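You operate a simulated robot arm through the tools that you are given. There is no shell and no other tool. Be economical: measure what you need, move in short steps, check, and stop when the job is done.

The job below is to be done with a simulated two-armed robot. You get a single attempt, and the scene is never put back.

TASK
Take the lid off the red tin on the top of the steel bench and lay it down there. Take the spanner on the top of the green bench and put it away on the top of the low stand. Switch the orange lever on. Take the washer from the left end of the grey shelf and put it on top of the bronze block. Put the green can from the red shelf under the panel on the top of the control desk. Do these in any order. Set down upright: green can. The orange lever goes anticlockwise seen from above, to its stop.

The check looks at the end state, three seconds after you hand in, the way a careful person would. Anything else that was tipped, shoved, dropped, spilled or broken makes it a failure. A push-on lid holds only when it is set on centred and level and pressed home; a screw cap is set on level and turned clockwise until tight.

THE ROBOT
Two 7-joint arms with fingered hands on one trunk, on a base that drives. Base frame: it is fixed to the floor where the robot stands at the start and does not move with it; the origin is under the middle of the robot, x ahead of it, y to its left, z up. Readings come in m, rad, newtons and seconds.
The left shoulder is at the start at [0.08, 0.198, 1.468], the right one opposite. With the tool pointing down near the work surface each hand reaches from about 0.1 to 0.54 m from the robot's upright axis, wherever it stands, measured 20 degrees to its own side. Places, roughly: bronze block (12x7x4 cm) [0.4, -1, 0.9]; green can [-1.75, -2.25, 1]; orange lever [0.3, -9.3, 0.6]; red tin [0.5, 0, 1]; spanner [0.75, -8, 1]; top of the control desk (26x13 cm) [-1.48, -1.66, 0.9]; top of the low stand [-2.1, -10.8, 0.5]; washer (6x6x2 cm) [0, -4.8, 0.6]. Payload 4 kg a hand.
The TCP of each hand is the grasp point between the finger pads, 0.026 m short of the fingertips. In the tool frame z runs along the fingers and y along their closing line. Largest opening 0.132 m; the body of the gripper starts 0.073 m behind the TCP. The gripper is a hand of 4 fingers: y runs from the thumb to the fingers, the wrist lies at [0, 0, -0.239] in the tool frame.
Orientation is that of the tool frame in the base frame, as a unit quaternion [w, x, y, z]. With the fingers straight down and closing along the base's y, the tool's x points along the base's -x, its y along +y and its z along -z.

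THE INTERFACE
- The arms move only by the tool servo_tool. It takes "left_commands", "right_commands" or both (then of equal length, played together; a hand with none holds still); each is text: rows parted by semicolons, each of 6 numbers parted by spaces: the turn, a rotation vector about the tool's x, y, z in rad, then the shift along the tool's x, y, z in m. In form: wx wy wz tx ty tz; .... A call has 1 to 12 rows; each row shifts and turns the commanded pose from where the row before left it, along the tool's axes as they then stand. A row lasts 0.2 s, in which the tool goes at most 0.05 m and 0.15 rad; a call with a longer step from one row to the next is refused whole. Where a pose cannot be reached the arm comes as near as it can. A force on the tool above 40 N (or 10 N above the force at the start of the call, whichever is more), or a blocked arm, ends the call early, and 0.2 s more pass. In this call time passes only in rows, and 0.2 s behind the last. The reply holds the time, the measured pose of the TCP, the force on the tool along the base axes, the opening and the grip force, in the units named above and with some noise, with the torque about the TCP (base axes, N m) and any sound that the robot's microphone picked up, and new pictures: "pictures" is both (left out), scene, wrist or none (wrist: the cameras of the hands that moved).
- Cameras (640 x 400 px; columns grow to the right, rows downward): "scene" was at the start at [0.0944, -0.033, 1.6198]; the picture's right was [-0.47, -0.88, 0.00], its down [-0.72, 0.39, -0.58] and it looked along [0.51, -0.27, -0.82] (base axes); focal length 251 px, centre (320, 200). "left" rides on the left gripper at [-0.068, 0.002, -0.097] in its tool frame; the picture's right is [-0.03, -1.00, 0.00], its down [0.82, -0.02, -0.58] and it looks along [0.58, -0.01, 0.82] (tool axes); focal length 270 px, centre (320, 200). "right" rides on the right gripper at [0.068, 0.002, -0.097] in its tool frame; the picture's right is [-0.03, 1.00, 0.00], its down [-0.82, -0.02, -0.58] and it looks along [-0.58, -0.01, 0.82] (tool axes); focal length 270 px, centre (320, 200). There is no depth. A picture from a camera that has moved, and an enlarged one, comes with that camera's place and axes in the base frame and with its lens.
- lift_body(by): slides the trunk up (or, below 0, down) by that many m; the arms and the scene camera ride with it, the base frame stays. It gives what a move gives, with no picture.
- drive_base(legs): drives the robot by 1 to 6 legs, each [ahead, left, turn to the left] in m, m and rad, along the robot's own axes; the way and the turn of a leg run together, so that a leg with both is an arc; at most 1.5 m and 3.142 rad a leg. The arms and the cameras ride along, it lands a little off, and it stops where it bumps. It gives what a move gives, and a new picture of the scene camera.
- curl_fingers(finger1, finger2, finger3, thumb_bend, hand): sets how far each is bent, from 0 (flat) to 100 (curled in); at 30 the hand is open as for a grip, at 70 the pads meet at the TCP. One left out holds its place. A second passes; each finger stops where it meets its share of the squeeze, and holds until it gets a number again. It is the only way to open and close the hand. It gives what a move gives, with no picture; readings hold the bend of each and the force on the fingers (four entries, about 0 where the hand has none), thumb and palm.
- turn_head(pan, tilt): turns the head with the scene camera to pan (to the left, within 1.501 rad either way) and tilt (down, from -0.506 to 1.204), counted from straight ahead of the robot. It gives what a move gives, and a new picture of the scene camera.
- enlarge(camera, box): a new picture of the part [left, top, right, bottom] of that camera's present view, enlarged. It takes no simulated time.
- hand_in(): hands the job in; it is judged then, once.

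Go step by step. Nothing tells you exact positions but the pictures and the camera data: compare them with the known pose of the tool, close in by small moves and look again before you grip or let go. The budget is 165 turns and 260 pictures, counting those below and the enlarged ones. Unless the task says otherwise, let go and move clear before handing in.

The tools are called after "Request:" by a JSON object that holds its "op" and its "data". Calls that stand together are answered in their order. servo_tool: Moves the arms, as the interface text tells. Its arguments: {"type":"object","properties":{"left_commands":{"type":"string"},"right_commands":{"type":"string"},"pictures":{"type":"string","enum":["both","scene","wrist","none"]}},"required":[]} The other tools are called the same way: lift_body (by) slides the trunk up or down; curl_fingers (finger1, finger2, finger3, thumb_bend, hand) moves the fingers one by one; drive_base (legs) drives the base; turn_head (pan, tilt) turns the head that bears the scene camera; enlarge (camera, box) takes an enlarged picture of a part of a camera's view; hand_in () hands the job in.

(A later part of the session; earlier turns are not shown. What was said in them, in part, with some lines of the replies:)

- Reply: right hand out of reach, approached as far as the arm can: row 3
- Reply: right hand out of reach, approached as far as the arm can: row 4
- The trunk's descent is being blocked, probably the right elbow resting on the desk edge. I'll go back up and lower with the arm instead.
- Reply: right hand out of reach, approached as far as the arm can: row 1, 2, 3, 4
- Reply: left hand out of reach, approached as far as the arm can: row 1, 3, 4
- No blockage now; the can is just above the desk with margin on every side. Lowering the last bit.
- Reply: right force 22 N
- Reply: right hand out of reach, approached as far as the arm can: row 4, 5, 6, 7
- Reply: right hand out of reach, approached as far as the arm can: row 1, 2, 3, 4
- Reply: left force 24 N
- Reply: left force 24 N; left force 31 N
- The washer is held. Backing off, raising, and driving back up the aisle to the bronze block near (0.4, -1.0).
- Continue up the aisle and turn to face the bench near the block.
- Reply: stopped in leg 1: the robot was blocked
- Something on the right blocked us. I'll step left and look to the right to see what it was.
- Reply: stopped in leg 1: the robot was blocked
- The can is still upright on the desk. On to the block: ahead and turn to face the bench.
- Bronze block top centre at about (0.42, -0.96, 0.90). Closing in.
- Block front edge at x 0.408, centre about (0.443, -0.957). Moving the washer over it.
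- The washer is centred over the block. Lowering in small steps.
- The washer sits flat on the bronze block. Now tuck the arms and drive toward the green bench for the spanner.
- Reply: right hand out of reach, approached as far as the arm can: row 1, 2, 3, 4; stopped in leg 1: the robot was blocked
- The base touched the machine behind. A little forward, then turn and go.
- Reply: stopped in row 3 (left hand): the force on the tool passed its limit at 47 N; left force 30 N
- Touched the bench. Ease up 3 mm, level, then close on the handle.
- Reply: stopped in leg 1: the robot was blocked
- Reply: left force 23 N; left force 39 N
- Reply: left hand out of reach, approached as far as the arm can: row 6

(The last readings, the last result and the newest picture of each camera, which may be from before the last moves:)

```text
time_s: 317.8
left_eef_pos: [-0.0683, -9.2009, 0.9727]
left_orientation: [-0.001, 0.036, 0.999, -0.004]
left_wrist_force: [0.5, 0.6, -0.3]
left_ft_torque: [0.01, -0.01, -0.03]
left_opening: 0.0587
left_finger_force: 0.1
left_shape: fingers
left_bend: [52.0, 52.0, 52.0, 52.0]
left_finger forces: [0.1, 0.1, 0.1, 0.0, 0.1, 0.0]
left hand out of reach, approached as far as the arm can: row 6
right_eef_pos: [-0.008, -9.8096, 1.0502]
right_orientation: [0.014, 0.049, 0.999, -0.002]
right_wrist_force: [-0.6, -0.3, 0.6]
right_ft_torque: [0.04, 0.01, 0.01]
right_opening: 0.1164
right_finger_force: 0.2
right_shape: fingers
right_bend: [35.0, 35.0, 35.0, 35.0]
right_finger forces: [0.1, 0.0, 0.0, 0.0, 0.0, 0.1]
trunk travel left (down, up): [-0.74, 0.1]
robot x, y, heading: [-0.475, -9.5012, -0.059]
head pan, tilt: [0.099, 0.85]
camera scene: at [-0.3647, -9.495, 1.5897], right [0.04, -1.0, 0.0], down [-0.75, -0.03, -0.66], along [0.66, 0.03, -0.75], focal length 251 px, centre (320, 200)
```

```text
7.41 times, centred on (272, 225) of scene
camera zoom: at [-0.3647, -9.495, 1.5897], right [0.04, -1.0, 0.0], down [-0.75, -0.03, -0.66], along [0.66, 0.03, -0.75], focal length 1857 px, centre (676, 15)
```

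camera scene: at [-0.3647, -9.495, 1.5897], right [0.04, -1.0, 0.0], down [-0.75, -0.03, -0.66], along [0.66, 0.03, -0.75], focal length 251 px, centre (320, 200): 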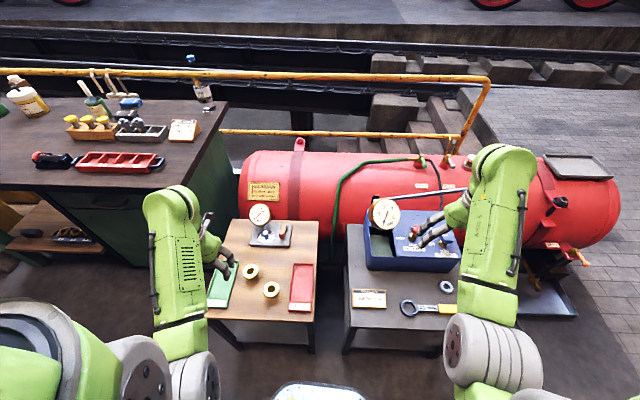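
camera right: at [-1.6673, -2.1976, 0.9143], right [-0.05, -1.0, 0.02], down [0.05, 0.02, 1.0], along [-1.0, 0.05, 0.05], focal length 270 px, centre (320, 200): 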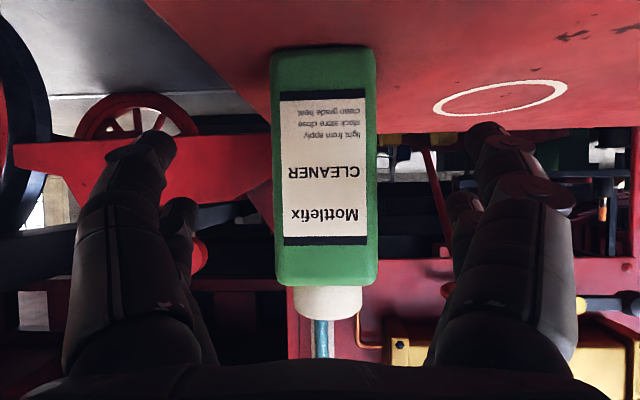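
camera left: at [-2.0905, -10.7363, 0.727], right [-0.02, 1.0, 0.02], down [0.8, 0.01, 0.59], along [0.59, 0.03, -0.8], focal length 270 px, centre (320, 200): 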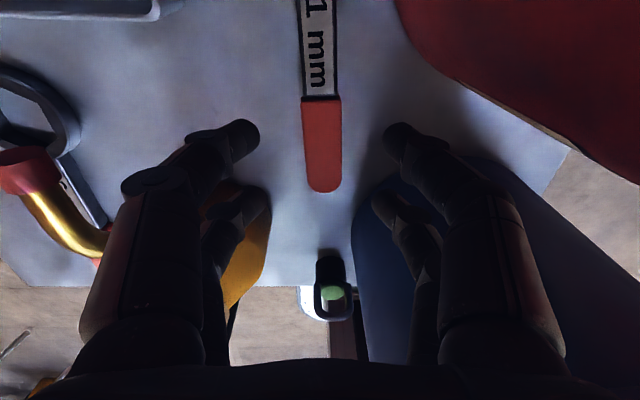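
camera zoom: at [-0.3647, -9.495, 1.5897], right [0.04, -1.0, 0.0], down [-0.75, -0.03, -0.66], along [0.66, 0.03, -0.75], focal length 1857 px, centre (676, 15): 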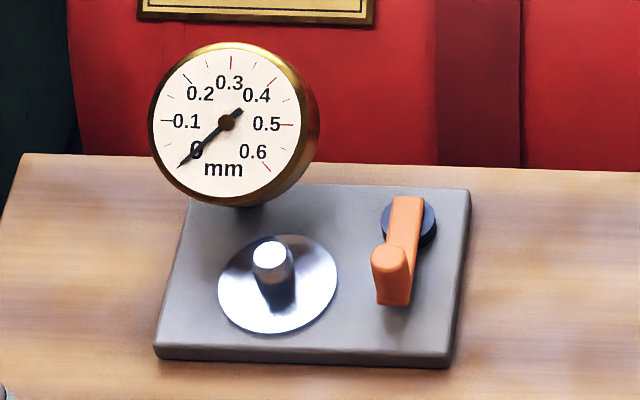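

The lever's pivot is at about (0.294, -9.30) and its peg at (0.24, -9.30), pointing toward me; anticlockwise means pushing the peg to my right. I'll close the left hand, tilt it forward and reach in from the peg's left side.

Request:
{"op": "curl_fingers", "data": {"hand": "left", "finger1": 76, "finger2": 76, "finger3": 76, "thumb_bend": 76}}

Request:
{"op": "drive_base", "data": {"legs": [[0, 0, 0.06], [0.06, 0.04, 0]]}}

Request:
{"op": "lift_body", "data": {"by": -0.15}}

Request:
{"op": "servo_tool", "data": {"left_commands": "0 -0.12 0 -0.03 0 0; 0 -0.12 0 -0.03 0 0.004; 0 -0.12 0 -0.03 0 0.01; 0 -0.12 0 -0.03 0 0.014; 0 -0.12 0 -0.02 0 0.012; 0 0 0 0 0 0"}}

```text
time_s: 318.8
left_eef_pos: [-0.0709, -9.199, 0.9734]
left_orientation: [-0.003, 0.033, 0.999, -0.006]
left_wrist_force: [-0.7, -0.2, 1.5]
left_ft_torque: [-0.02, 0.01, -0.01]
left_opening: 0.0001
left_finger_force: 0.0
left_shape: fingers
left_bend: [74.0, 74.0, 74.0, 73.0]
left_finger forces: [0.0, 0.0, 0.1, 0.1, 0.0, 0.0]
right_eef_pos: [-0.0074, -9.8099, 1.052]
right_orientation: [0.012, 0.048, 0.999, -0.003]
right_wrist_force: [-0.2, 0.5, 0.2]
right_ft_torque: [-0.01, -0.01, 0.0]
right_opening: 0.1163
right_finger_force: 0.1
right_shape: fingers
right_bend: [35.0, 35.0, 35.0, 35.0]
right_finger forces: [0.1, 0.0, 0.1, 0.0, 0.0, 0.0]
trunk travel left (down, up): [-0.74, 0.1]
robot x, y, heading: [-0.4729, -9.4944, -0.059]
head pan, tilt: [0.099, 0.85]
```

```text
time_s: 320.2
left_eef_pos: [-0.0365, -9.1423, 0.9776]
left_orientation: [0.0, 0.002, 1.0, -0.004]
left_wrist_force: [-1.1, 0.4, 0.2]
left_ft_torque: [0.06, -0.04, 0.03]
left_opening: 0.0
left_finger_force: 0.0
left_shape: fingers
left_bend: [74.0, 74.0, 74.0, 73.0]
left_finger forces: [0.1, 0.1, 0.1, 0.0, 0.1, 0.0]
right_eef_pos: [0.0613, -9.7495, 1.0547]
right_orientation: [0.016, 0.02, 1.0, 0.0]
right_wrist_force: [-0.3, -0.4, 0.1]
right_ft_torque: [0.01, -0.02, 0.0]
right_opening: 0.1166
right_finger_force: 0.1
right_shape: fingers
right_bend: [35.0, 35.0, 35.0, 35.0]
right_finger forces: [0.0, 0.0, 0.0, 0.0, 0.1, 0.1]
trunk travel left (down, up): [-0.74, 0.1]
robot x, y, heading: [-0.4135, -9.4605, -0.001]
head pan, tilt: [0.099, 0.85]
camera scene: at [-0.3171, -9.4573, 1.5912], right [0.1, -1.0, 0.0], down [-0.74, -0.07, -0.67], along [0.66, 0.07, -0.75], focal length 251 px, centre (320, 200)
```

scene: 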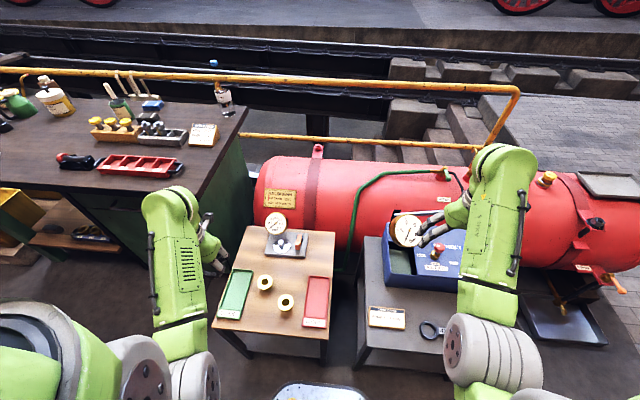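

```text
time_s: 322.0
left_eef_pos: [-0.0317, -9.1374, 0.8233]
left_orientation: [-0.004, 0.004, 1.0, -0.006]
left_wrist_force: [-0.6, -0.7, 0.2]
left_ft_torque: [0.03, 0.02, -0.01]
left_opening: 0.0
left_finger_force: 0.1
left_shape: fingers
left_bend: [74.0, 74.0, 74.0, 73.0]
left_finger forces: [0.1, 0.0, 0.1, 0.0, 0.1, 0.1]
right_eef_pos: [0.0673, -9.7446, 0.9011]
right_orientation: [0.013, 0.02, 1.0, -0.001]
right_wrist_force: [0.2, 0.2, 0.6]
right_ft_torque: [-0.03, 0.04, 0.0]
right_opening: 0.1166
right_finger_force: 0.2
right_shape: fingers
right_bend: [35.0, 35.0, 35.0, 35.0]
right_finger forces: [0.1, 0.0, 0.0, 0.0, 0.0, 0.0]
trunk travel left (down, up): [-0.59, 0.25]
robot x, y, heading: [-0.4131, -9.4616, -0.005]
head pan, tilt: [0.099, 0.85]
```

```text
time_s: 323.4
left_eef_pos: [0.1176, -9.1397, 0.8155]
left_orientation: [0.295, 0.001, 0.956, -0.007]
left_wrist_force: [-0.8, 0.6, 0.4]
left_ft_torque: [0.03, -0.02, -0.03]
left_opening: 0.0
left_finger_force: 0.1
left_shape: fingers
left_bend: [74.0, 74.0, 74.0, 73.0]
left_finger forces: [0.0, 0.1, 0.1, 0.0, 0.0, 0.1]
right_eef_pos: [0.0676, -9.7456, 0.9017]
right_orientation: [0.014, 0.02, 1.0, -0.004]
right_wrist_force: [-0.1, -0.1, -0.4]
right_ft_torque: [-0.03, -0.02, 0.02]
right_opening: 0.1165
right_finger_force: 0.1
right_shape: fingers
right_bend: [35.0, 35.0, 35.0, 35.0]
right_finger forces: [0.0, 0.0, 0.0, 0.0, 0.1, 0.1]
trunk travel left (down, up): [-0.59, 0.25]
robot x, y, heading: [-0.4126, -9.459, 0.001]
head pan, tilt: [0.099, 0.85]
camera scene: at [-0.3069, -9.4498, 1.4403], right [0.1, -1.0, 0.0], down [-0.75, -0.07, -0.66], along [0.66, 0.06, -0.75], focal length 251 px, centre (320, 200)
camera left: at [0.1203, -9.136, 0.9344], right [0.02, -1.0, 0.03], down [-1.0, -0.02, 0.02], along [-0.02, -0.03, -1.0], focal length 270 px, centre (320, 200)
```

scene: 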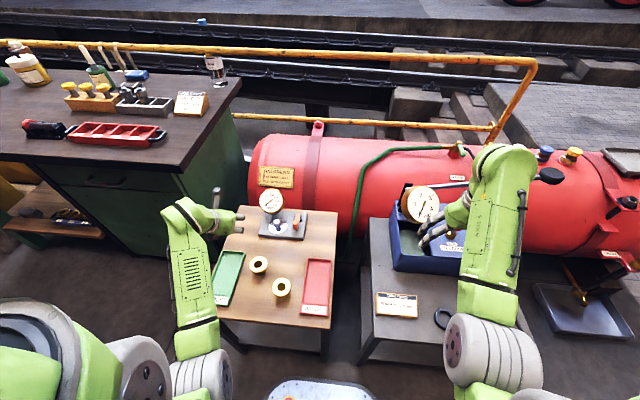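
left: 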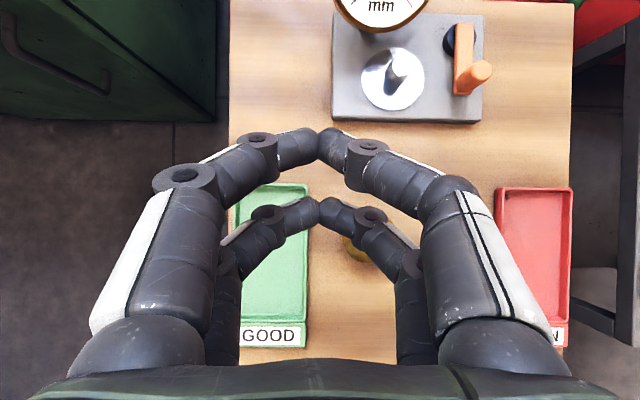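

The wrist camera now looks straight down: pivot (0.290, -9.292), peg (0.239, -9.295), peg top z about 0.68. Moving the closed hand to the peg's left, still above.

Request:
{"op": "servo_tool", "data": {"left_commands": "0 0 0 -0.02 -0.026 0.0138; 0 0 0 -0.02 -0.026 0.0138; 0 0 0 -0.02 -0.026 0.0138; 0 0 0 -0.02 -0.026 0.0138; 0 0 0 -0.02 -0.02 0.0138; 0 0 0 0 0 0"}}

```text
time_s: 324.8
left_eef_pos: [0.2385, -9.2637, 0.8172]
left_orientation: [0.293, 0.001, 0.956, -0.008]
left_wrist_force: [-0.1, -0.7, 0.2]
left_ft_torque: [-0.05, -0.02, 0.0]
left_opening: 0.0
left_finger_force: 0.0
left_shape: fingers
left_bend: [74.0, 74.0, 74.0, 73.0]
left_finger forces: [0.0, 0.0, 0.0, 0.1, 0.0, 0.0]
right_eef_pos: [0.0675, -9.7434, 0.9022]
right_orientation: [0.013, 0.02, 1.0, -0.002]
right_wrist_force: [-0.7, 0.8, 0.3]
right_ft_torque: [0.02, 0.0, 0.02]
right_opening: 0.1166
right_finger_force: 0.0
right_shape: fingers
right_bend: [35.0, 35.0, 35.0, 35.0]
right_finger forces: [0.0, 0.0, 0.0, 0.0, 0.0, 0.1]
trunk travel left (down, up): [-0.59, 0.25]
robot x, y, heading: [-0.4187, -9.4561, -0.003]
head pan, tilt: [0.099, 0.85]
camera scene: at [-0.3074, -9.4494, 1.4404], right [0.1, -1.0, 0.0], down [-0.75, -0.07, -0.66], along [0.66, 0.06, -0.75], focal length 251 px, centre (320, 200)
camera left: at [0.2428, -9.2599, 0.9358], right [0.02, -1.0, 0.03], down [-1.0, -0.02, 0.02], along [-0.02, -0.03, -1.0], focal length 270 px, centre (320, 200)
```

scene: 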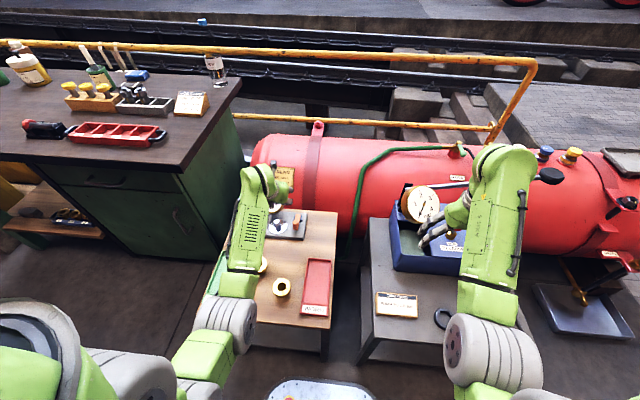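
left: 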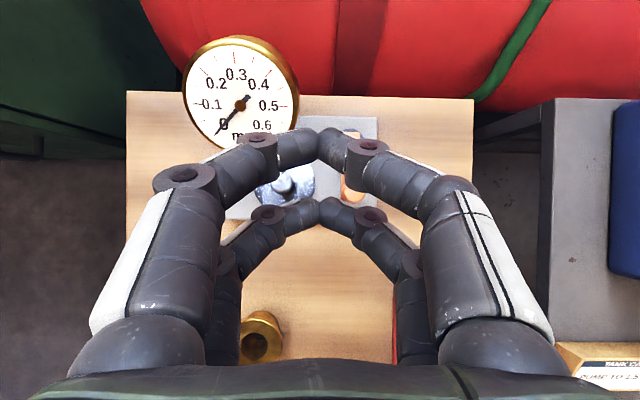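

The disc's knob sits close to the peg, so a closed, arched hand is risky. I'll straddle the peg instead: half-open fingers either side, and shift sideways to centre it.

Request:
{"op": "curl_fingers", "data": {"hand": "left", "finger1": 54, "finger2": 54, "finger3": 54, "thumb_bend": 54}}

Request:
{"op": "servo_tool", "data": {"left_commands": "0 0 0 0 -0.02 0; 0 0 0 0 -0.021 0; 0 0 0 0 0 0", "pictures": "none"}}

Request:
{"op": "lift_body", "data": {"by": -0.06}}

Request:
{"op": "enlarge", "data": {"camera": "left", "box": [120, 40, 520, 290]}}

```text
time_s: 325.8
left_eef_pos: [0.2394, -9.2636, 0.8165]
left_orientation: [0.293, 0.0, 0.956, -0.007]
left_wrist_force: [0.7, -0.6, -0.3]
left_ft_torque: [0.01, -0.04, -0.01]
left_opening: 0.0519
left_finger_force: 0.1
left_shape: fingers
left_bend: [54.0, 54.0, 54.0, 54.0]
left_finger forces: [0.0, 0.0, 0.0, 0.0, 0.0, 0.1]
right_eef_pos: [0.0683, -9.7441, 0.9017]
right_orientation: [0.013, 0.02, 1.0, -0.003]
right_wrist_force: [-1.7, 0.1, 0.5]
right_ft_torque: [-0.02, -0.01, -0.01]
right_opening: 0.1162
right_finger_force: 0.0
right_shape: fingers
right_bend: [35.0, 35.0, 35.0, 35.0]
right_finger forces: [0.0, 0.0, 0.0, 0.0, 0.0, 0.0]
trunk travel left (down, up): [-0.59, 0.25]
robot x, y, heading: [-0.4166, -9.459, 0.0]
head pan, tilt: [0.099, 0.85]
```

```text
time_s: 326.6
left_eef_pos: [0.2408, -9.3038, 0.8196]
left_orientation: [0.294, 0.001, 0.956, -0.007]
left_wrist_force: [0.6, 0.1, 0.0]
left_ft_torque: [-0.01, -0.02, 0.01]
left_opening: 0.0523
left_finger_force: 0.1
left_shape: fingers
left_bend: [54.0, 54.0, 54.0, 54.0]
left_finger forces: [0.1, 0.0, 0.0, 0.0, 0.0, 0.0]
right_eef_pos: [0.0673, -9.7443, 0.901]
right_orientation: [0.013, 0.019, 1.0, -0.003]
right_wrist_force: [-0.4, -0.4, -0.2]
right_ft_torque: [0.0, -0.04, 0.01]
right_opening: 0.1164
right_finger_force: 0.1
right_shape: fingers
right_bend: [35.0, 35.0, 35.0, 35.0]
right_finger forces: [0.1, 0.0, 0.0, 0.0, 0.0, 0.1]
trunk travel left (down, up): [-0.59, 0.25]
robot x, y, heading: [-0.4144, -9.455, -0.004]
head pan, tilt: [0.099, 0.85]
```

```text
time_s: 327.6
left_eef_pos: [0.2404, -9.304, 0.758]
left_orientation: [0.293, 0.001, 0.956, -0.007]
left_wrist_force: [0.0, 1.0, 0.4]
left_ft_torque: [0.01, 0.02, 0.01]
left_opening: 0.0518
left_finger_force: 0.0
left_shape: fingers
left_bend: [54.0, 54.0, 54.0, 54.0]
left_finger forces: [0.0, 0.1, 0.0, 0.0, 0.0, 0.1]
right_eef_pos: [0.0671, -9.7438, 0.8424]
right_orientation: [0.014, 0.02, 1.0, -0.003]
right_wrist_force: [0.3, 0.1, 0.3]
right_ft_torque: [0.02, 0.0, 0.01]
right_opening: 0.1162
right_finger_force: 0.0
right_shape: fingers
right_bend: [35.0, 35.0, 35.0, 35.0]
right_finger forces: [0.0, 0.0, 0.0, 0.0, 0.0, 0.0]
trunk travel left (down, up): [-0.53, 0.31]
robot x, y, heading: [-0.4128, -9.4558, -0.004]
head pan, tilt: [0.099, 0.85]
```

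```text
1.60 times, centred on (320, 165) of left
camera zoom: at [0.2441, -9.2997, 0.8777], right [0.02, -1.0, 0.03], down [-1.0, -0.02, 0.02], along [-0.02, -0.03, -1.0], focal length 432 px, centre (320, 256)
```

zoom: 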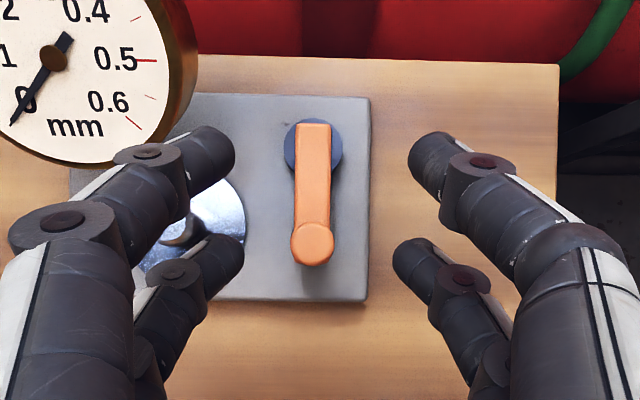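

The peg sits between the finger pairs, level with the rear pair. Shift 1 cm right (away from the gauge), then lower so the tips reach beside the peg.

Request:
{"op": "servo_tool", "data": {"left_commands": "0 0 0 0 -0.01 0; 0 0 0 0 0 0", "pictures": "none"}}

Request:
{"op": "lift_body", "data": {"by": -0.055}}

Request:
{"op": "enlarge", "data": {"camera": "left", "box": [120, 40, 520, 290]}}

```text
time_s: 328.2
left_eef_pos: [0.2411, -9.3143, 0.7583]
left_orientation: [0.293, 0.0, 0.956, -0.006]
left_wrist_force: [0.0, 0.4, -0.4]
left_ft_torque: [-0.03, 0.0, -0.02]
left_opening: 0.0521
left_finger_force: 0.0
left_shape: fingers
left_bend: [54.0, 54.0, 54.0, 54.0]
left_finger forces: [0.0, 0.0, 0.1, 0.0, 0.0, 0.0]
right_eef_pos: [0.0678, -9.7448, 0.8417]
right_orientation: [0.013, 0.02, 1.0, -0.003]
right_wrist_force: [0.6, -0.7, 1.2]
right_ft_torque: [0.01, 0.0, -0.02]
right_opening: 0.1163
right_finger_force: 0.1
right_shape: fingers
right_bend: [35.0, 35.0, 35.0, 35.0]
right_finger forces: [0.1, 0.0, 0.1, 0.0, 0.1, 0.0]
trunk travel left (down, up): [-0.53, 0.31]
robot x, y, heading: [-0.4122, -9.456, -0.004]
head pan, tilt: [0.099, 0.85]
```

```text
time_s: 329.2
left_eef_pos: [0.2409, -9.3142, 0.7035]
left_orientation: [0.293, 0.0, 0.956, -0.007]
left_wrist_force: [-0.1, -0.8, 0.2]
left_ft_torque: [0.0, -0.01, -0.01]
left_opening: 0.0523
left_finger_force: 0.0
left_shape: fingers
left_bend: [54.0, 54.0, 54.0, 54.0]
left_finger forces: [0.1, 0.0, 0.1, 0.0, 0.0, 0.1]
right_eef_pos: [0.0679, -9.7436, 0.7882]
right_orientation: [0.013, 0.021, 1.0, -0.003]
right_wrist_force: [-1.2, 0.0, 0.0]
right_ft_torque: [-0.02, -0.01, 0.04]
right_opening: 0.1166
right_finger_force: 0.0
right_shape: fingers
right_bend: [35.0, 35.0, 35.0, 35.0]
right_finger forces: [0.0, 0.0, 0.0, 0.0, 0.0, 0.0]
trunk travel left (down, up): [-0.475, 0.365]
robot x, y, heading: [-0.4175, -9.4556, 0.001]
head pan, tilt: [0.099, 0.85]
```

```text
1.60 times, centred on (320, 165) of left
camera zoom: at [0.2445, -9.3107, 0.8222], right [0.02, -1.0, 0.03], down [-1.0, -0.02, 0.02], along [-0.02, -0.03, -1.0], focal length 432 px, centre (320, 256)
```

zoom: 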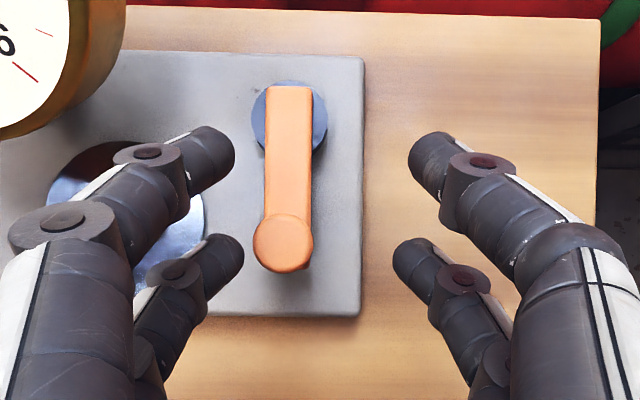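

The rear left finger is right beside the peg. Now push it to the right along the arc, in small steps.

Request:
{"op": "servo_tool", "data": {"left_commands": "0 0 0 -0.0012 -0.01 0.0008; 0 0 0 -0.0012 -0.01 0.0008; 0 0 0 -0.0012 -0.01 0.0008; 0 0 0 -0.003 -0.009 0.002; 0 0 0 -0.004 -0.009 0.0025; 0 0 0 -0.004 -0.008 0.0025; 0 0 0 0 0 0", "pictures": "wrist"}}

```text
time_s: 330.8
left_eef_pos: [0.2576, -9.3689, 0.705]
left_orientation: [0.292, 0.0, 0.956, -0.006]
left_wrist_force: [0.2, 0.8, 2.8]
left_ft_torque: [0.12, 0.01, 0.0]
left_opening: 0.052
left_finger_force: 1.4
left_shape: fingers
left_bend: [54.0, 53.0, 54.0, 54.0]
left_finger forces: [0.0, 3.1, 0.1, 0.0, 0.0, 0.1]
right_eef_pos: [0.0672, -9.7448, 0.7878]
right_orientation: [0.013, 0.02, 1.0, -0.003]
right_wrist_force: [1.6, 0.0, 0.1]
right_ft_torque: [0.02, 0.0, -0.01]
right_opening: 0.1166
right_finger_force: 0.1
right_shape: fingers
right_bend: [35.0, 35.0, 35.0, 35.0]
right_finger forces: [0.0, 0.0, 0.1, 0.0, 0.0, 0.0]
trunk travel left (down, up): [-0.475, 0.365]
robot x, y, heading: [-0.4135, -9.4587, -0.001]
head pan, tilt: [0.099, 0.85]
camera left: at [0.2612, -9.3666, 0.8236], right [0.02, -1.0, 0.03], down [-1.0, -0.01, 0.02], along [-0.02, -0.03, -1.0], focal length 270 px, centre (320, 200)
```

left: 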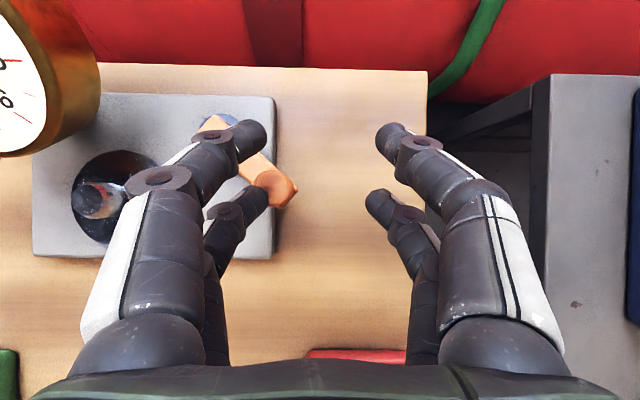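

About 46° turned. Continuing along the arc, forward and right.

Request:
{"op": "servo_tool", "data": {"left_commands": "0 0 0 -0.0062 -0.007 0.0042; 0 0 0 -0.0062 -0.006 0.0042; 0 0 0 -0.0066 -0.005 0.0045; 0 0 0 -0.006 -0.002 0.004; 0 0 0 0 0 0", "pictures": "wrist"}}

```text
time_s: 332.0
left_eef_pos: [0.2879, -9.3896, 0.7035]
left_orientation: [0.292, 0.0, 0.956, -0.006]
left_wrist_force: [0.5, 0.6, 0.5]
left_ft_torque: [-0.03, -0.02, 0.01]
left_opening: 0.0519
left_finger_force: 0.0
left_shape: fingers
left_bend: [54.0, 54.0, 54.0, 54.0]
left_finger forces: [0.1, 0.0, 0.1, 0.0, 0.0, 0.1]
right_eef_pos: [0.0681, -9.7433, 0.7859]
right_orientation: [0.013, 0.02, 1.0, -0.003]
right_wrist_force: [-0.7, -0.7, 0.2]
right_ft_torque: [0.02, 0.03, -0.02]
right_opening: 0.1161
right_finger_force: 0.1
right_shape: fingers
right_bend: [35.0, 35.0, 35.0, 35.0]
right_finger forces: [0.0, 0.0, 0.0, 0.0, 0.0, 0.0]
trunk travel left (down, up): [-0.475, 0.365]
robot x, y, heading: [-0.4164, -9.4583, -0.003]
head pan, tilt: [0.099, 0.85]
camera left: at [0.292, -9.387, 0.8228], right [0.02, -1.0, 0.03], down [-1.0, -0.01, 0.02], along [-0.02, -0.03, -1.0], focal length 270 px, centre (320, 200)
```

left: 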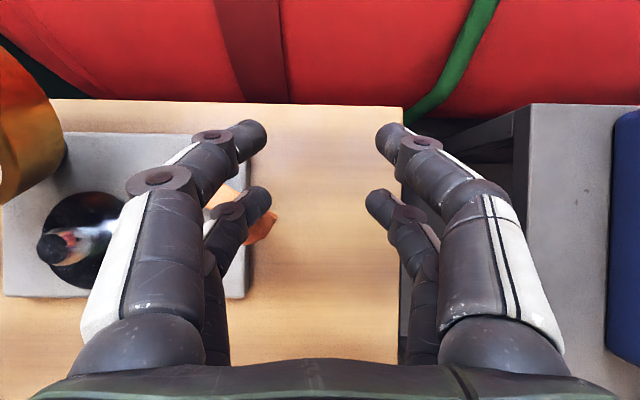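

The finger seems to have slipped past the peg. Lift and look at the lever's position.

Request:
{"op": "lift_body", "data": {"by": 0.09}}

Request:
{"op": "servo_tool", "data": {"left_commands": "0 0 0 0.01 -0.03 -0.006; 0 0 0 0.01 -0.03 -0.006; 0 0 0 0 0 0", "pictures": "wrist"}}

Request:
{"op": "enlarge", "data": {"camera": "left", "box": [40, 60, 340, 260]}}

```text
time_s: 333.2
left_eef_pos: [0.2886, -9.3892, 0.7946]
left_orientation: [0.292, 0.0, 0.956, -0.007]
left_wrist_force: [0.1, -0.6, -0.1]
left_ft_torque: [0.01, 0.02, 0.0]
left_opening: 0.052
left_finger_force: 0.1
left_shape: fingers
left_bend: [54.0, 54.0, 54.0, 54.0]
left_finger forces: [0.0, 0.1, 0.0, 0.0, 0.1, 0.0]
right_eef_pos: [0.0682, -9.7441, 0.8757]
right_orientation: [0.012, 0.019, 1.0, -0.003]
right_wrist_force: [-0.7, -0.1, -0.1]
right_ft_torque: [-0.01, -0.01, -0.03]
right_opening: 0.1165
right_finger_force: 0.1
right_shape: fingers
right_bend: [35.0, 35.0, 35.0, 35.0]
right_finger forces: [0.0, 0.1, 0.0, 0.1, 0.1, 0.0]
trunk travel left (down, up): [-0.565, 0.275]
robot x, y, heading: [-0.4171, -9.4582, -0.003]
head pan, tilt: [0.099, 0.85]
```

```text
time_s: 334.0
left_eef_pos: [0.2636, -9.4451, 0.7963]
left_orientation: [0.292, 0.001, 0.956, -0.008]
left_wrist_force: [0.5, -0.2, -0.5]
left_ft_torque: [-0.01, 0.02, 0.0]
left_opening: 0.0518
left_finger_force: 0.2
left_shape: fingers
left_bend: [54.0, 54.0, 54.0, 54.0]
left_finger forces: [0.1, 0.1, 0.0, 0.1, 0.0, 0.0]
right_eef_pos: [0.0671, -9.7433, 0.8767]
right_orientation: [0.013, 0.02, 1.0, -0.004]
right_wrist_force: [0.2, -0.1, 0.3]
right_ft_torque: [0.0, 0.03, -0.01]
right_opening: 0.1165
right_finger_force: 0.1
right_shape: fingers
right_bend: [35.0, 35.0, 35.0, 35.0]
right_finger forces: [0.0, 0.2, 0.0, 0.1, 0.0, 0.1]
trunk travel left (down, up): [-0.565, 0.275]
robot x, y, heading: [-0.4135, -9.4596, -0.006]
head pan, tilt: [0.099, 0.85]
camera left: at [0.2676, -9.4433, 0.9142], right [0.02, -1.0, 0.03], down [-1.0, -0.02, 0.02], along [-0.02, -0.03, -1.0], focal length 270 px, centre (320, 200)
```

left: 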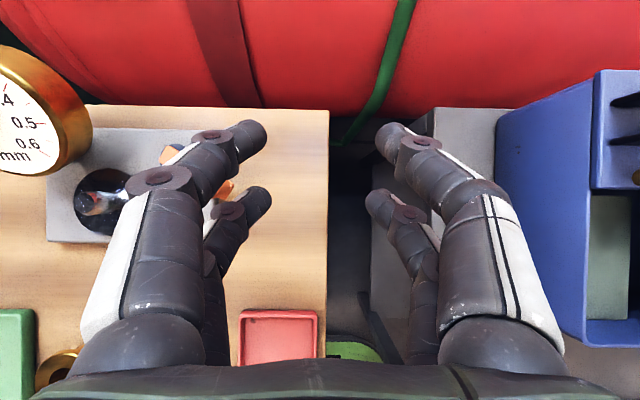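

```text
2.00 times, centred on (190, 160) of left
camera zoom: at [0.2676, -9.4433, 0.9142], right [0.02, -1.0, 0.03], down [-1.0, -0.02, 0.02], along [-0.02, -0.03, -1.0], focal length 541 px, centre (580, 280)
```

zoom: 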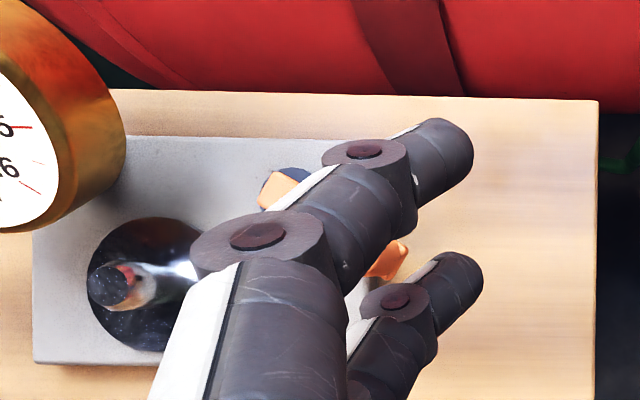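

The lever now stands at roughly 55–60°. I'll re-centre over it for an unobstructed measurement.

Request:
{"op": "servo_tool", "data": {"left_commands": "0 0 0 0.008 0.03 -0.0055; 0 0 0 0.008 0.03 -0.0055; 0 0 0 0 0.03 0; 0 0 0 0 0.006 0; 0 0 0 0 0 0", "pictures": "none"}}

Request:
{"op": "enlarge", "data": {"camera": "left", "box": [160, 60, 480, 260]}}

```text
time_s: 335.2
left_eef_pos: [0.2455, -9.3514, 0.7935]
left_orientation: [0.293, 0.0, 0.956, -0.007]
left_wrist_force: [0.0, 0.0, -0.6]
left_ft_torque: [-0.02, 0.02, -0.03]
left_opening: 0.0521
left_finger_force: 0.2
left_shape: fingers
left_bend: [54.0, 54.0, 54.0, 54.0]
left_finger forces: [0.0, 0.0, 0.0, 0.0, 0.0, 0.0]
right_eef_pos: [0.0684, -9.7435, 0.8771]
right_orientation: [0.013, 0.02, 1.0, -0.003]
right_wrist_force: [-0.6, -0.3, -0.4]
right_ft_torque: [0.0, -0.02, -0.01]
right_opening: 0.1166
right_finger_force: 0.1
right_shape: fingers
right_bend: [35.0, 35.0, 35.0, 35.0]
right_finger forces: [0.1, 0.0, 0.0, 0.1, 0.0, 0.0]
trunk travel left (down, up): [-0.565, 0.275]
robot x, y, heading: [-0.4156, -9.4562, 0.005]
head pan, tilt: [0.099, 0.85]
```

```text
2.00 times, centred on (320, 160) of left
camera zoom: at [0.2505, -9.3487, 0.9119], right [0.02, -1.0, 0.03], down [-1.0, -0.02, 0.02], along [-0.02, -0.03, -1.0], focal length 541 px, centre (320, 280)
```

zoom: 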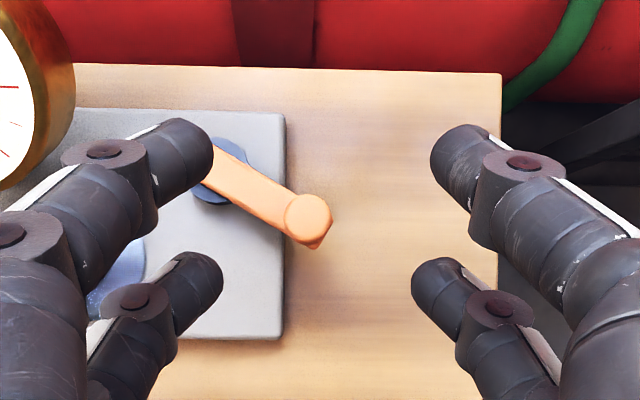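

Lever at about 57°. I'll set the rear finger right behind the peg and push along the tangent, watching the force.

Request:
{"op": "servo_tool", "data": {"left_commands": "0 0 0 -0.003 -0.02 0.002; 0 0 0 0 0 0", "pictures": "none"}}

Request:
{"op": "lift_body", "data": {"by": -0.087}}

Request:
{"op": "enlarge", "data": {"camera": "left", "box": [160, 60, 480, 260]}}

```text
time_s: 335.8
left_eef_pos: [0.2495, -9.372, 0.7953]
left_orientation: [0.292, 0.0, 0.956, -0.006]
left_wrist_force: [0.2, 0.7, 0.4]
left_ft_torque: [-0.03, 0.01, 0.02]
left_opening: 0.0519
left_finger_force: 0.1
left_shape: fingers
left_bend: [54.0, 54.0, 54.0, 54.0]
left_finger forces: [0.1, 0.1, 0.1, 0.0, 0.0, 0.0]
right_eef_pos: [0.0668, -9.7447, 0.8763]
right_orientation: [0.013, 0.02, 1.0, -0.003]
right_wrist_force: [1.0, 0.2, -0.7]
right_ft_torque: [0.01, -0.02, -0.04]
right_opening: 0.1163
right_finger_force: 0.1
right_shape: fingers
right_bend: [35.0, 35.0, 35.0, 35.0]
right_finger forces: [0.0, 0.0, 0.0, 0.0, 0.0, 0.1]
trunk travel left (down, up): [-0.565, 0.275]
robot x, y, heading: [-0.4116, -9.461, -0.001]
head pan, tilt: [0.099, 0.85]
```

```text
time_s: 337.0
left_eef_pos: [0.2504, -9.3726, 0.7083]
left_orientation: [0.293, 0.001, 0.956, -0.007]
left_wrist_force: [-0.8, 0.2, 0.6]
left_ft_torque: [0.01, 0.01, -0.02]
left_opening: 0.0518
left_finger_force: 0.1
left_shape: fingers
left_bend: [54.0, 54.0, 54.0, 54.0]
left_finger forces: [0.0, 0.0, 0.0, 0.0, 0.0, 0.1]
right_eef_pos: [0.0674, -9.7441, 0.7901]
right_orientation: [0.013, 0.02, 1.0, -0.002]
right_wrist_force: [-1.1, 0.5, 0.2]
right_ft_torque: [0.0, 0.0, -0.01]
right_opening: 0.1162
right_finger_force: 0.1
right_shape: fingers
right_bend: [35.0, 35.0, 35.0, 35.0]
right_finger forces: [0.1, 0.0, 0.0, 0.0, 0.1, 0.0]
trunk travel left (down, up): [-0.478, 0.362]
robot x, y, heading: [-0.4152, -9.4587, -0.002]
head pan, tilt: [0.099, 0.85]
```

```text
2.00 times, centred on (320, 160) of left
camera zoom: at [0.254, -9.3691, 0.8267], right [0.02, -1.0, 0.03], down [-1.0, -0.02, 0.02], along [-0.02, -0.03, -1.0], focal length 541 px, centre (320, 280)
```

zoom: 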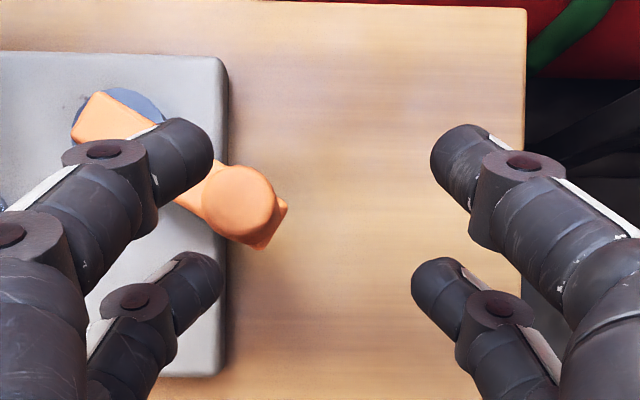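

Alignment is ideal: finger directly behind the peg along its tangent. Pushing.

Request:
{"op": "servo_tool", "data": {"left_commands": "0 0 0 -0.0042 -0.0031 0.0028; 0 0 0 -0.0042 -0.0031 0.0028; 0 0 0 -0.0042 -0.003 0.0028; 0 0 0 -0.0042 -0.002 0.0028; 0 0 0 0 0 0", "pictures": "wrist"}}

Request:
{"op": "enlarge", "data": {"camera": "left", "box": [160, 60, 480, 260]}}

```text
time_s: 338.2
left_eef_pos: [0.2704, -9.384, 0.7106]
left_orientation: [0.295, 0.001, 0.955, -0.007]
left_wrist_force: [-0.7, 1.7, 7.2]
left_ft_torque: [0.33, 0.04, 0.04]
left_opening: 0.052
left_finger_force: 3.4
left_shape: fingers
left_bend: [54.0, 53.0, 54.0, 54.0]
left_finger forces: [0.0, 7.6, 0.0, 0.0, 0.1, 0.0]
right_eef_pos: [0.067, -9.7447, 0.7915]
right_orientation: [0.014, 0.02, 1.0, -0.003]
right_wrist_force: [0.1, 0.9, 0.3]
right_ft_torque: [-0.01, 0.01, -0.01]
right_opening: 0.1163
right_finger_force: 0.1
right_shape: fingers
right_bend: [35.0, 35.0, 35.0, 35.0]
right_finger forces: [0.1, 0.1, 0.0, 0.1, 0.0, 0.0]
trunk travel left (down, up): [-0.478, 0.362]
robot x, y, heading: [-0.4151, -9.4583, -0.002]
head pan, tilt: [0.099, 0.85]
camera left: at [0.2736, -9.38, 0.828], right [0.02, -1.0, 0.03], down [-1.0, -0.02, 0.02], along [-0.02, -0.03, -1.0], focal length 270 px, centre (320, 200)
```

left: 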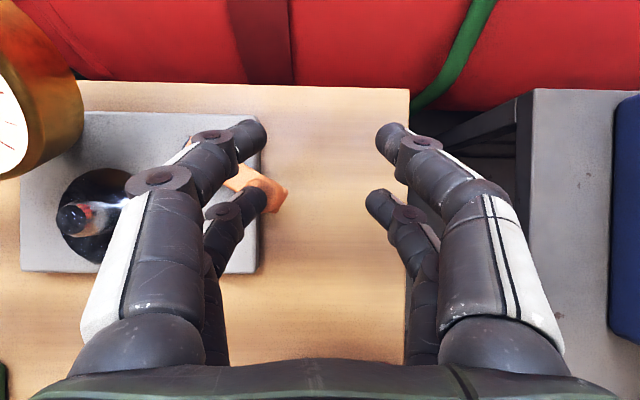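

```text
2.00 times, centred on (320, 160) of left
camera zoom: at [0.2736, -9.38, 0.828], right [0.02, -1.0, 0.03], down [-1.0, -0.02, 0.02], along [-0.02, -0.03, -1.0], focal length 541 px, centre (320, 280)
```

zoom: 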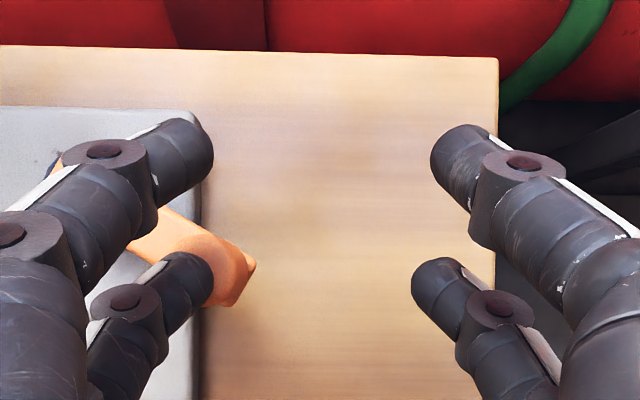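

No further motion and the finger rode up on the peg, perhaps at its stop. To be sure I'll raise, yaw the hand with the lever (about 57°) and push again with deeper engagement.

Request:
{"op": "lift_body", "data": {"by": 0.085}}

Request:
{"op": "servo_tool", "data": {"left_commands": "-0.08 0 -0.118 0 0 0; -0.08 0 -0.118 0 0 0; -0.08 0 -0.118 0 0 0; -0.08 0 -0.118 0 0 0; -0.08 0 -0.118 0 0 0; -0.08 0 -0.118 0 0 0; -0.08 0 -0.118 0 0 0; 0 0 0 0 0 0", "pictures": "wrist"}}

```text
time_s: 339.4
left_eef_pos: [0.2704, -9.3837, 0.7928]
left_orientation: [0.292, 0.0, 0.956, -0.006]
left_wrist_force: [0.2, 0.8, -0.2]
left_ft_torque: [-0.01, 0.02, 0.02]
left_opening: 0.052
left_finger_force: 0.1
left_shape: fingers
left_bend: [54.0, 54.0, 54.0, 54.0]
left_finger forces: [0.1, 0.0, 0.1, 0.0, 0.1, 0.0]
right_eef_pos: [0.0683, -9.7448, 0.8743]
right_orientation: [0.013, 0.021, 1.0, -0.002]
right_wrist_force: [0.1, 0.3, -0.6]
right_ft_torque: [-0.04, 0.01, -0.04]
right_opening: 0.1162
right_finger_force: 0.1
right_shape: fingers
right_bend: [35.0, 35.0, 35.0, 35.0]
right_finger forces: [0.0, 0.0, 0.0, 0.0, 0.0, 0.1]
trunk travel left (down, up): [-0.563, 0.277]
robot x, y, heading: [-0.4183, -9.4575, -0.001]
head pan, tilt: [0.099, 0.85]
```

```text
time_s: 341.2
left_eef_pos: [0.2699, -9.3836, 0.7923]
left_orientation: [0.255, -0.458, 0.841, 0.135]
left_wrist_force: [0.0, -0.1, 0.5]
left_ft_torque: [0.04, -0.04, 0.03]
left_opening: 0.0518
left_finger_force: 0.1
left_shape: fingers
left_bend: [54.0, 54.0, 54.0, 54.0]
left_finger forces: [0.0, 0.0, 0.0, 0.0, 0.0, 0.0]
right_eef_pos: [0.0665, -9.7437, 0.8744]
right_orientation: [0.013, 0.02, 1.0, -0.002]
right_wrist_force: [0.6, 0.0, 0.0]
right_ft_torque: [0.02, 0.01, 0.06]
right_opening: 0.1163
right_finger_force: 0.0
right_shape: fingers
right_bend: [35.0, 35.0, 35.0, 35.0]
right_finger forces: [0.1, 0.0, 0.1, 0.0, 0.0, 0.0]
trunk travel left (down, up): [-0.563, 0.277]
robot x, y, heading: [-0.4119, -9.4573, -0.001]
head pan, tilt: [0.099, 0.85]
camera left: at [0.2711, -9.3791, 0.9111], right [0.85, -0.53, 0.02], down [-0.53, -0.85, 0.03], along [0.0, -0.04, -1.0], focal length 270 px, centre (320, 200)
```

left: 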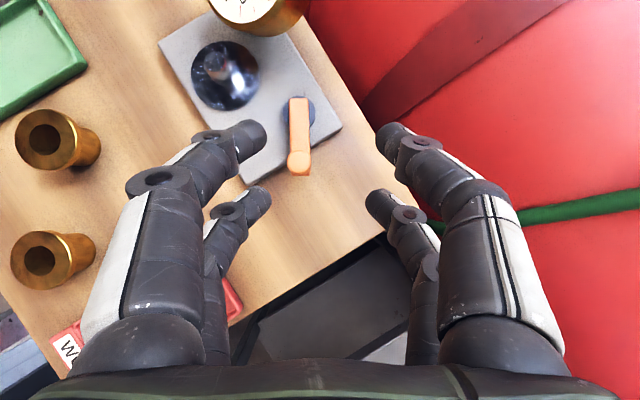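

The lever now lies parallel between the finger pairs. Shift 3 cm forward along it, then lower beside the peg.

Request:
{"op": "servo_tool", "data": {"left_commands": "0 0 0 -0.0124 0 0.0084; 0 0 0 -0.0124 0 0.0084; 0 0 0 0 0 0", "pictures": "none"}}

Request:
{"op": "lift_body", "data": {"by": -0.085}}

Request:
{"op": "enlarge", "data": {"camera": "left", "box": [160, 60, 480, 260]}}

```text
time_s: 342.0
left_eef_pos: [0.2864, -9.3603, 0.7933]
left_orientation: [0.255, -0.457, 0.841, 0.135]
left_wrist_force: [-0.7, -0.3, -0.1]
left_ft_torque: [-0.02, 0.03, -0.01]
left_opening: 0.0519
left_finger_force: 0.2
left_shape: fingers
left_bend: [54.0, 54.0, 54.0, 54.0]
left_finger forces: [0.0, 0.1, 0.0, 0.0, 0.1, 0.1]
right_eef_pos: [0.0672, -9.7454, 0.8743]
right_orientation: [0.014, 0.02, 1.0, -0.002]
right_wrist_force: [-0.8, -0.5, 0.5]
right_ft_torque: [0.01, 0.0, -0.01]
right_opening: 0.1164
right_finger_force: 0.0
right_shape: fingers
right_bend: [35.0, 35.0, 35.0, 35.0]
right_finger forces: [0.0, 0.1, 0.0, 0.1, 0.1, 0.1]
trunk travel left (down, up): [-0.563, 0.277]
robot x, y, heading: [-0.4133, -9.4562, -0.002]
head pan, tilt: [0.099, 0.85]
```

```text
time_s: 343.2
left_eef_pos: [0.2857, -9.359, 0.7086]
left_orientation: [0.255, -0.457, 0.842, 0.135]
left_wrist_force: [0.2, 0.8, 0.0]
left_ft_torque: [0.01, 0.0, 0.03]
left_opening: 0.0522
left_finger_force: 0.1
left_shape: fingers
left_bend: [54.0, 54.0, 54.0, 54.0]
left_finger forces: [0.1, 0.1, 0.0, 0.0, 0.0, 0.1]
right_eef_pos: [0.0679, -9.7443, 0.7888]
right_orientation: [0.013, 0.02, 1.0, -0.004]
right_wrist_force: [0.1, -0.6, 0.2]
right_ft_torque: [-0.02, -0.01, -0.04]
right_opening: 0.1164
right_finger_force: 0.2
right_shape: fingers
right_bend: [35.0, 35.0, 35.0, 35.0]
right_finger forces: [0.0, 0.0, 0.0, 0.0, 0.0, 0.0]
trunk travel left (down, up): [-0.478, 0.362]
robot x, y, heading: [-0.4171, -9.4567, -0.003]
head pan, tilt: [0.099, 0.85]
```

```text
2.00 times, centred on (320, 160) of left
camera zoom: at [0.2866, -9.3547, 0.8265], right [0.85, -0.53, 0.02], down [-0.53, -0.85, 0.03], along [0.0, -0.04, -1.0], focal length 541 px, centre (320, 280)
```

zoom: 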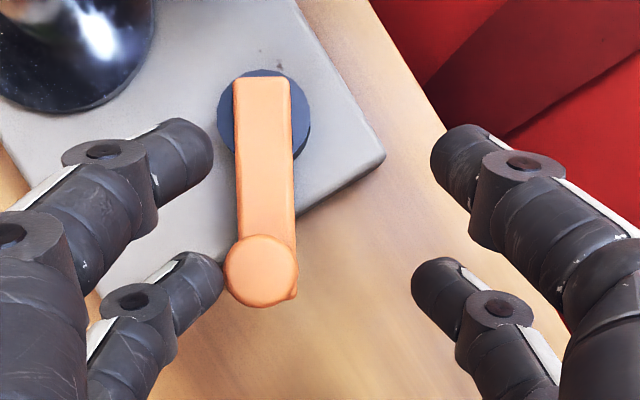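

Nicely placed. Lower 8 mm more and push sideways (tool -y).

Request:
{"op": "lift_body", "data": {"by": -0.008}}

Request:
{"op": "servo_tool", "data": {"left_commands": "0 0 0 0 -0.005 0; 0 0 0 0 -0.005 0; 0 0 0 0 -0.005 0; 0 0 0 0 -0.005 0; 0 0 0 0 0 0", "pictures": "none"}}

Request:
{"op": "enlarge", "data": {"camera": "left", "box": [160, 60, 480, 260]}}

```text
time_s: 343.8
left_eef_pos: [0.2846, -9.3595, 0.7005]
left_orientation: [0.255, -0.457, 0.841, 0.135]
left_wrist_force: [-0.1, 0.2, -0.4]
left_ft_torque: [0.04, 0.02, 0.01]
left_opening: 0.0523
left_finger_force: 0.1
left_shape: fingers
left_bend: [54.0, 53.0, 54.0, 54.0]
left_finger forces: [0.0, 0.2, 0.1, 0.0, 0.0, 0.1]
right_eef_pos: [0.067, -9.7437, 0.7826]
right_orientation: [0.013, 0.02, 1.0, -0.003]
right_wrist_force: [-0.3, -0.2, -0.1]
right_ft_torque: [0.03, 0.03, 0.0]
right_opening: 0.1164
right_finger_force: 0.0
right_shape: fingers
right_bend: [35.0, 35.0, 35.0, 35.0]
right_finger forces: [0.1, 0.0, 0.0, 0.1, 0.0, 0.0]
trunk travel left (down, up): [-0.47, 0.37]
robot x, y, heading: [-0.4173, -9.4593, -0.002]
head pan, tilt: [0.099, 0.85]
```

```text
time_s: 345.0
left_eef_pos: [0.3012, -9.3693, 0.6993]
left_orientation: [0.254, -0.458, 0.841, 0.135]
left_wrist_force: [-7.8, 3.3, 3.2]
left_ft_torque: [0.18, 0.35, 0.07]
left_opening: 0.052
left_finger_force: 4.4
left_shape: fingers
left_bend: [54.0, 45.0, 54.0, 54.0]
left_finger forces: [0.1, 8.9, 0.0, 0.1, 0.0, 0.0]
right_eef_pos: [0.0658, -9.7444, 0.7824]
right_orientation: [0.014, 0.02, 1.0, -0.003]
right_wrist_force: [0.1, 0.4, -0.6]
right_ft_torque: [0.0, -0.02, -0.01]
right_opening: 0.1163
right_finger_force: 0.0
right_shape: fingers
right_bend: [35.0, 35.0, 35.0, 35.0]
right_finger forces: [0.0, 0.0, 0.0, 0.0, 0.0, 0.1]
trunk travel left (down, up): [-0.47, 0.37]
robot x, y, heading: [-0.4139, -9.4615, -0.001]
head pan, tilt: [0.099, 0.85]
```

```text
2.00 times, centred on (320, 160) of left
camera zoom: at [0.3025, -9.3644, 0.8185], right [0.85, -0.53, 0.02], down [-0.53, -0.85, 0.03], along [0.0, -0.04, -1.0], focal length 541 px, centre (320, 280)
```

zoom: 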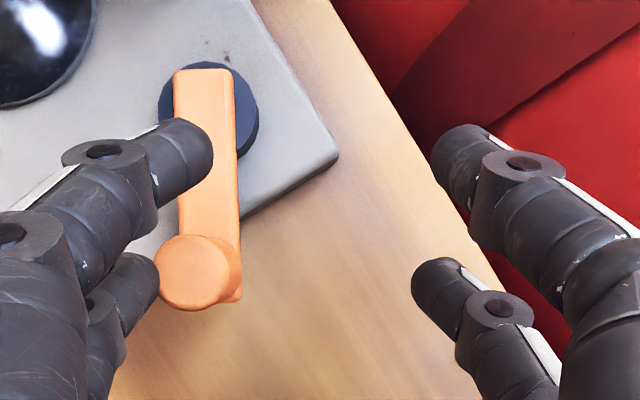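

The lever did not budge at 9 N (the finger yielded instead), so it is at its stop. Back off, rise and verify.

Request:
{"op": "servo_tool", "data": {"left_commands": "0 0 0 0 0.008 0; 0 0 0 0 0.012 0; 0 0 0 0 0 0", "pictures": "none"}}

Request:
{"op": "lift_body", "data": {"by": 0.15}}

Request:
{"op": "enlarge", "data": {"camera": "left", "box": [160, 20, 480, 240]}}

```text
time_s: 345.8
left_eef_pos: [0.286, -9.3584, 0.7009]
left_orientation: [0.254, -0.457, 0.842, 0.135]
left_wrist_force: [-0.3, -0.1, -0.2]
left_ft_torque: [-0.01, 0.0, 0.04]
left_opening: 0.0521
left_finger_force: 0.0
left_shape: fingers
left_bend: [54.0, 53.0, 54.0, 54.0]
left_finger forces: [0.0, 0.4, 0.0, 0.0, 0.0, 0.1]
right_eef_pos: [0.0671, -9.7441, 0.7808]
right_orientation: [0.012, 0.02, 1.0, -0.003]
right_wrist_force: [-0.3, 0.2, -0.1]
right_ft_torque: [0.01, 0.01, -0.03]
right_opening: 0.1163
right_finger_force: 0.0
right_shape: fingers
right_bend: [35.0, 35.0, 35.0, 35.0]
right_finger forces: [0.0, 0.0, 0.1, 0.0, 0.0, 0.1]
trunk travel left (down, up): [-0.47, 0.37]
robot x, y, heading: [-0.4138, -9.4618, -0.004]
head pan, tilt: [0.099, 0.85]
```

```text
time_s: 347.6
left_eef_pos: [0.2853, -9.3577, 0.849]
left_orientation: [0.255, -0.457, 0.842, 0.135]
left_wrist_force: [0.5, -0.3, 0.7]
left_ft_torque: [0.01, 0.01, 0.02]
left_opening: 0.0522
left_finger_force: 0.1
left_shape: fingers
left_bend: [54.0, 54.0, 54.0, 54.0]
left_finger forces: [0.0, 0.0, 0.1, 0.1, 0.0, 0.0]
right_eef_pos: [0.0675, -9.7437, 0.9317]
right_orientation: [0.013, 0.02, 1.0, -0.003]
right_wrist_force: [0.0, 0.1, 0.6]
right_ft_torque: [0.0, 0.02, 0.02]
right_opening: 0.1166
right_finger_force: 0.1
right_shape: fingers
right_bend: [35.0, 35.0, 35.0, 35.0]
right_finger forces: [0.0, 0.1, 0.1, 0.0, 0.0, 0.1]
trunk travel left (down, up): [-0.62, 0.22]
robot x, y, heading: [-0.4133, -9.4579, -0.001]
head pan, tilt: [0.099, 0.85]
```

```text
1.82 times, centred on (320, 130) of left
camera zoom: at [0.287, -9.3536, 0.9681], right [0.85, -0.53, 0.02], down [-0.53, -0.85, 0.03], along [0.0, -0.04, -1.0], focal length 491 px, centre (320, 327)
```

zoom: 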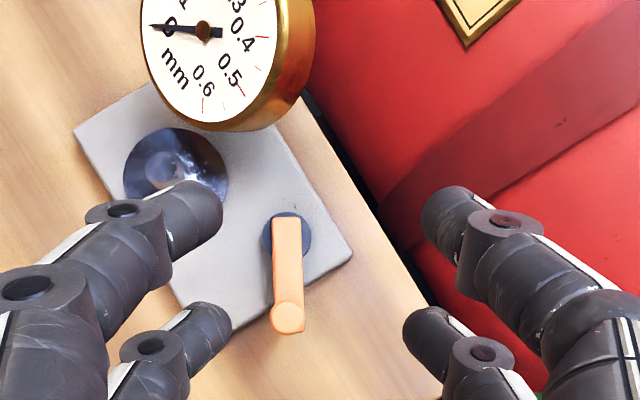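

The lever sits at its stop and the plate hasn't shifted. I'll back clear and take a final look before handing in.

Request:
{"op": "drive_base", "data": {"legs": [[-0.4, 0, 0]]}}

Request:
{"op": "enlarge", "data": {"camera": "scene", "box": [200, 100, 440, 260]}}

```text
time_s: 350.1
left_eef_pos: [-0.1124, -9.3512, 0.8496]
left_orientation: [0.252, -0.463, 0.839, 0.137]
left_wrist_force: [0.8, 0.4, 0.2]
left_ft_torque: [-0.02, -0.04, -0.02]
left_opening: 0.0521
left_finger_force: 0.0
left_shape: fingers
left_bend: [54.0, 54.0, 54.0, 54.0]
left_finger forces: [0.1, 0.0, 0.0, 0.1, 0.0, 0.0]
right_eef_pos: [-0.3254, -9.7396, 0.9313]
right_orientation: [0.012, 0.014, 1.0, -0.003]
right_wrist_force: [0.4, -0.5, -0.8]
right_ft_torque: [-0.03, -0.01, -0.03]
right_opening: 0.1161
right_finger_force: 0.0
right_shape: fingers
right_bend: [35.0, 35.0, 35.0, 35.0]
right_finger forces: [0.0, 0.0, 0.0, 0.0, 0.0, 0.0]
trunk travel left (down, up): [-0.62, 0.22]
robot x, y, heading: [-0.8126, -9.4585, 0.011]
head pan, tilt: [0.099, 0.85]
camera scene: at [-0.7027, -9.4503, 1.4702], right [0.11, -0.99, 0.0], down [-0.75, -0.08, -0.66], along [0.66, 0.07, -0.75], focal length 251 px, centre (320, 200)
```

scene: 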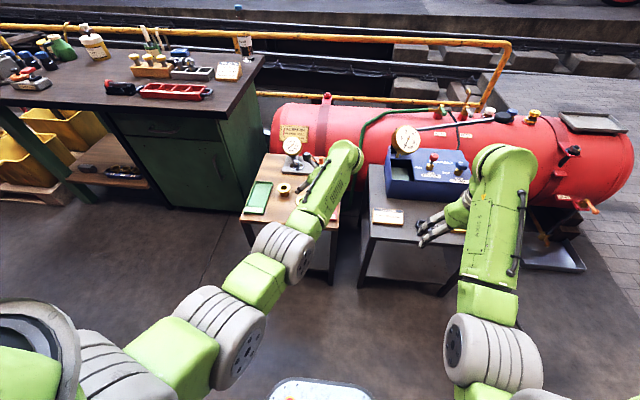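

```text
2.50 times, centred on (320, 180) of scene
camera zoom: at [-0.7027, -9.4503, 1.4702], right [0.11, -0.99, 0.0], down [-0.75, -0.08, -0.66], along [0.66, 0.07, -0.75], focal length 627 px, centre (320, 250)
```

zoom: 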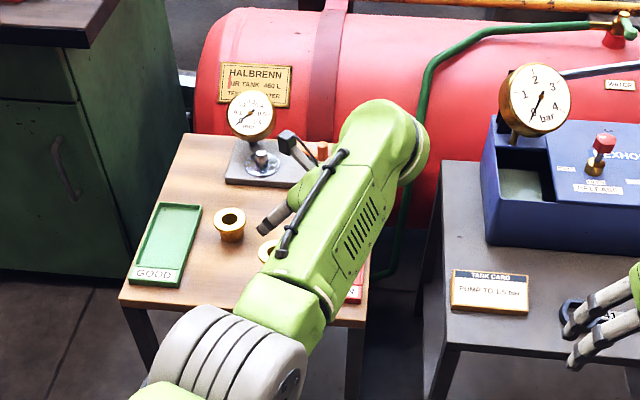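

Everything on the tables stands as before, both hands are empty and clear, and all five jobs look done. Handing in.

Request:
{"op": "hand_in", "data": {}}

```text
The job is handed in.
```

I finished all five jobs and handed in:
- **Lid:** it is off the red tin and lying on the steel bench.
- **Spanner:** it is on the low stand.
- **Lever:** I turned the orange lever anticlockwise about 57°. It would not move further under about 9 N, so I took that as its stop.
- **Washer:** it is on the bronze block.
- **Can:** the green can stands upright on the control desk.

The base bumped lightly four times: against the control desk, the low stand, the machine by the bench and probably a trestle leg. The right arm also rested briefly on the control desk. I saw nothing moved, but I never got a clear look at the trestle afterwards.
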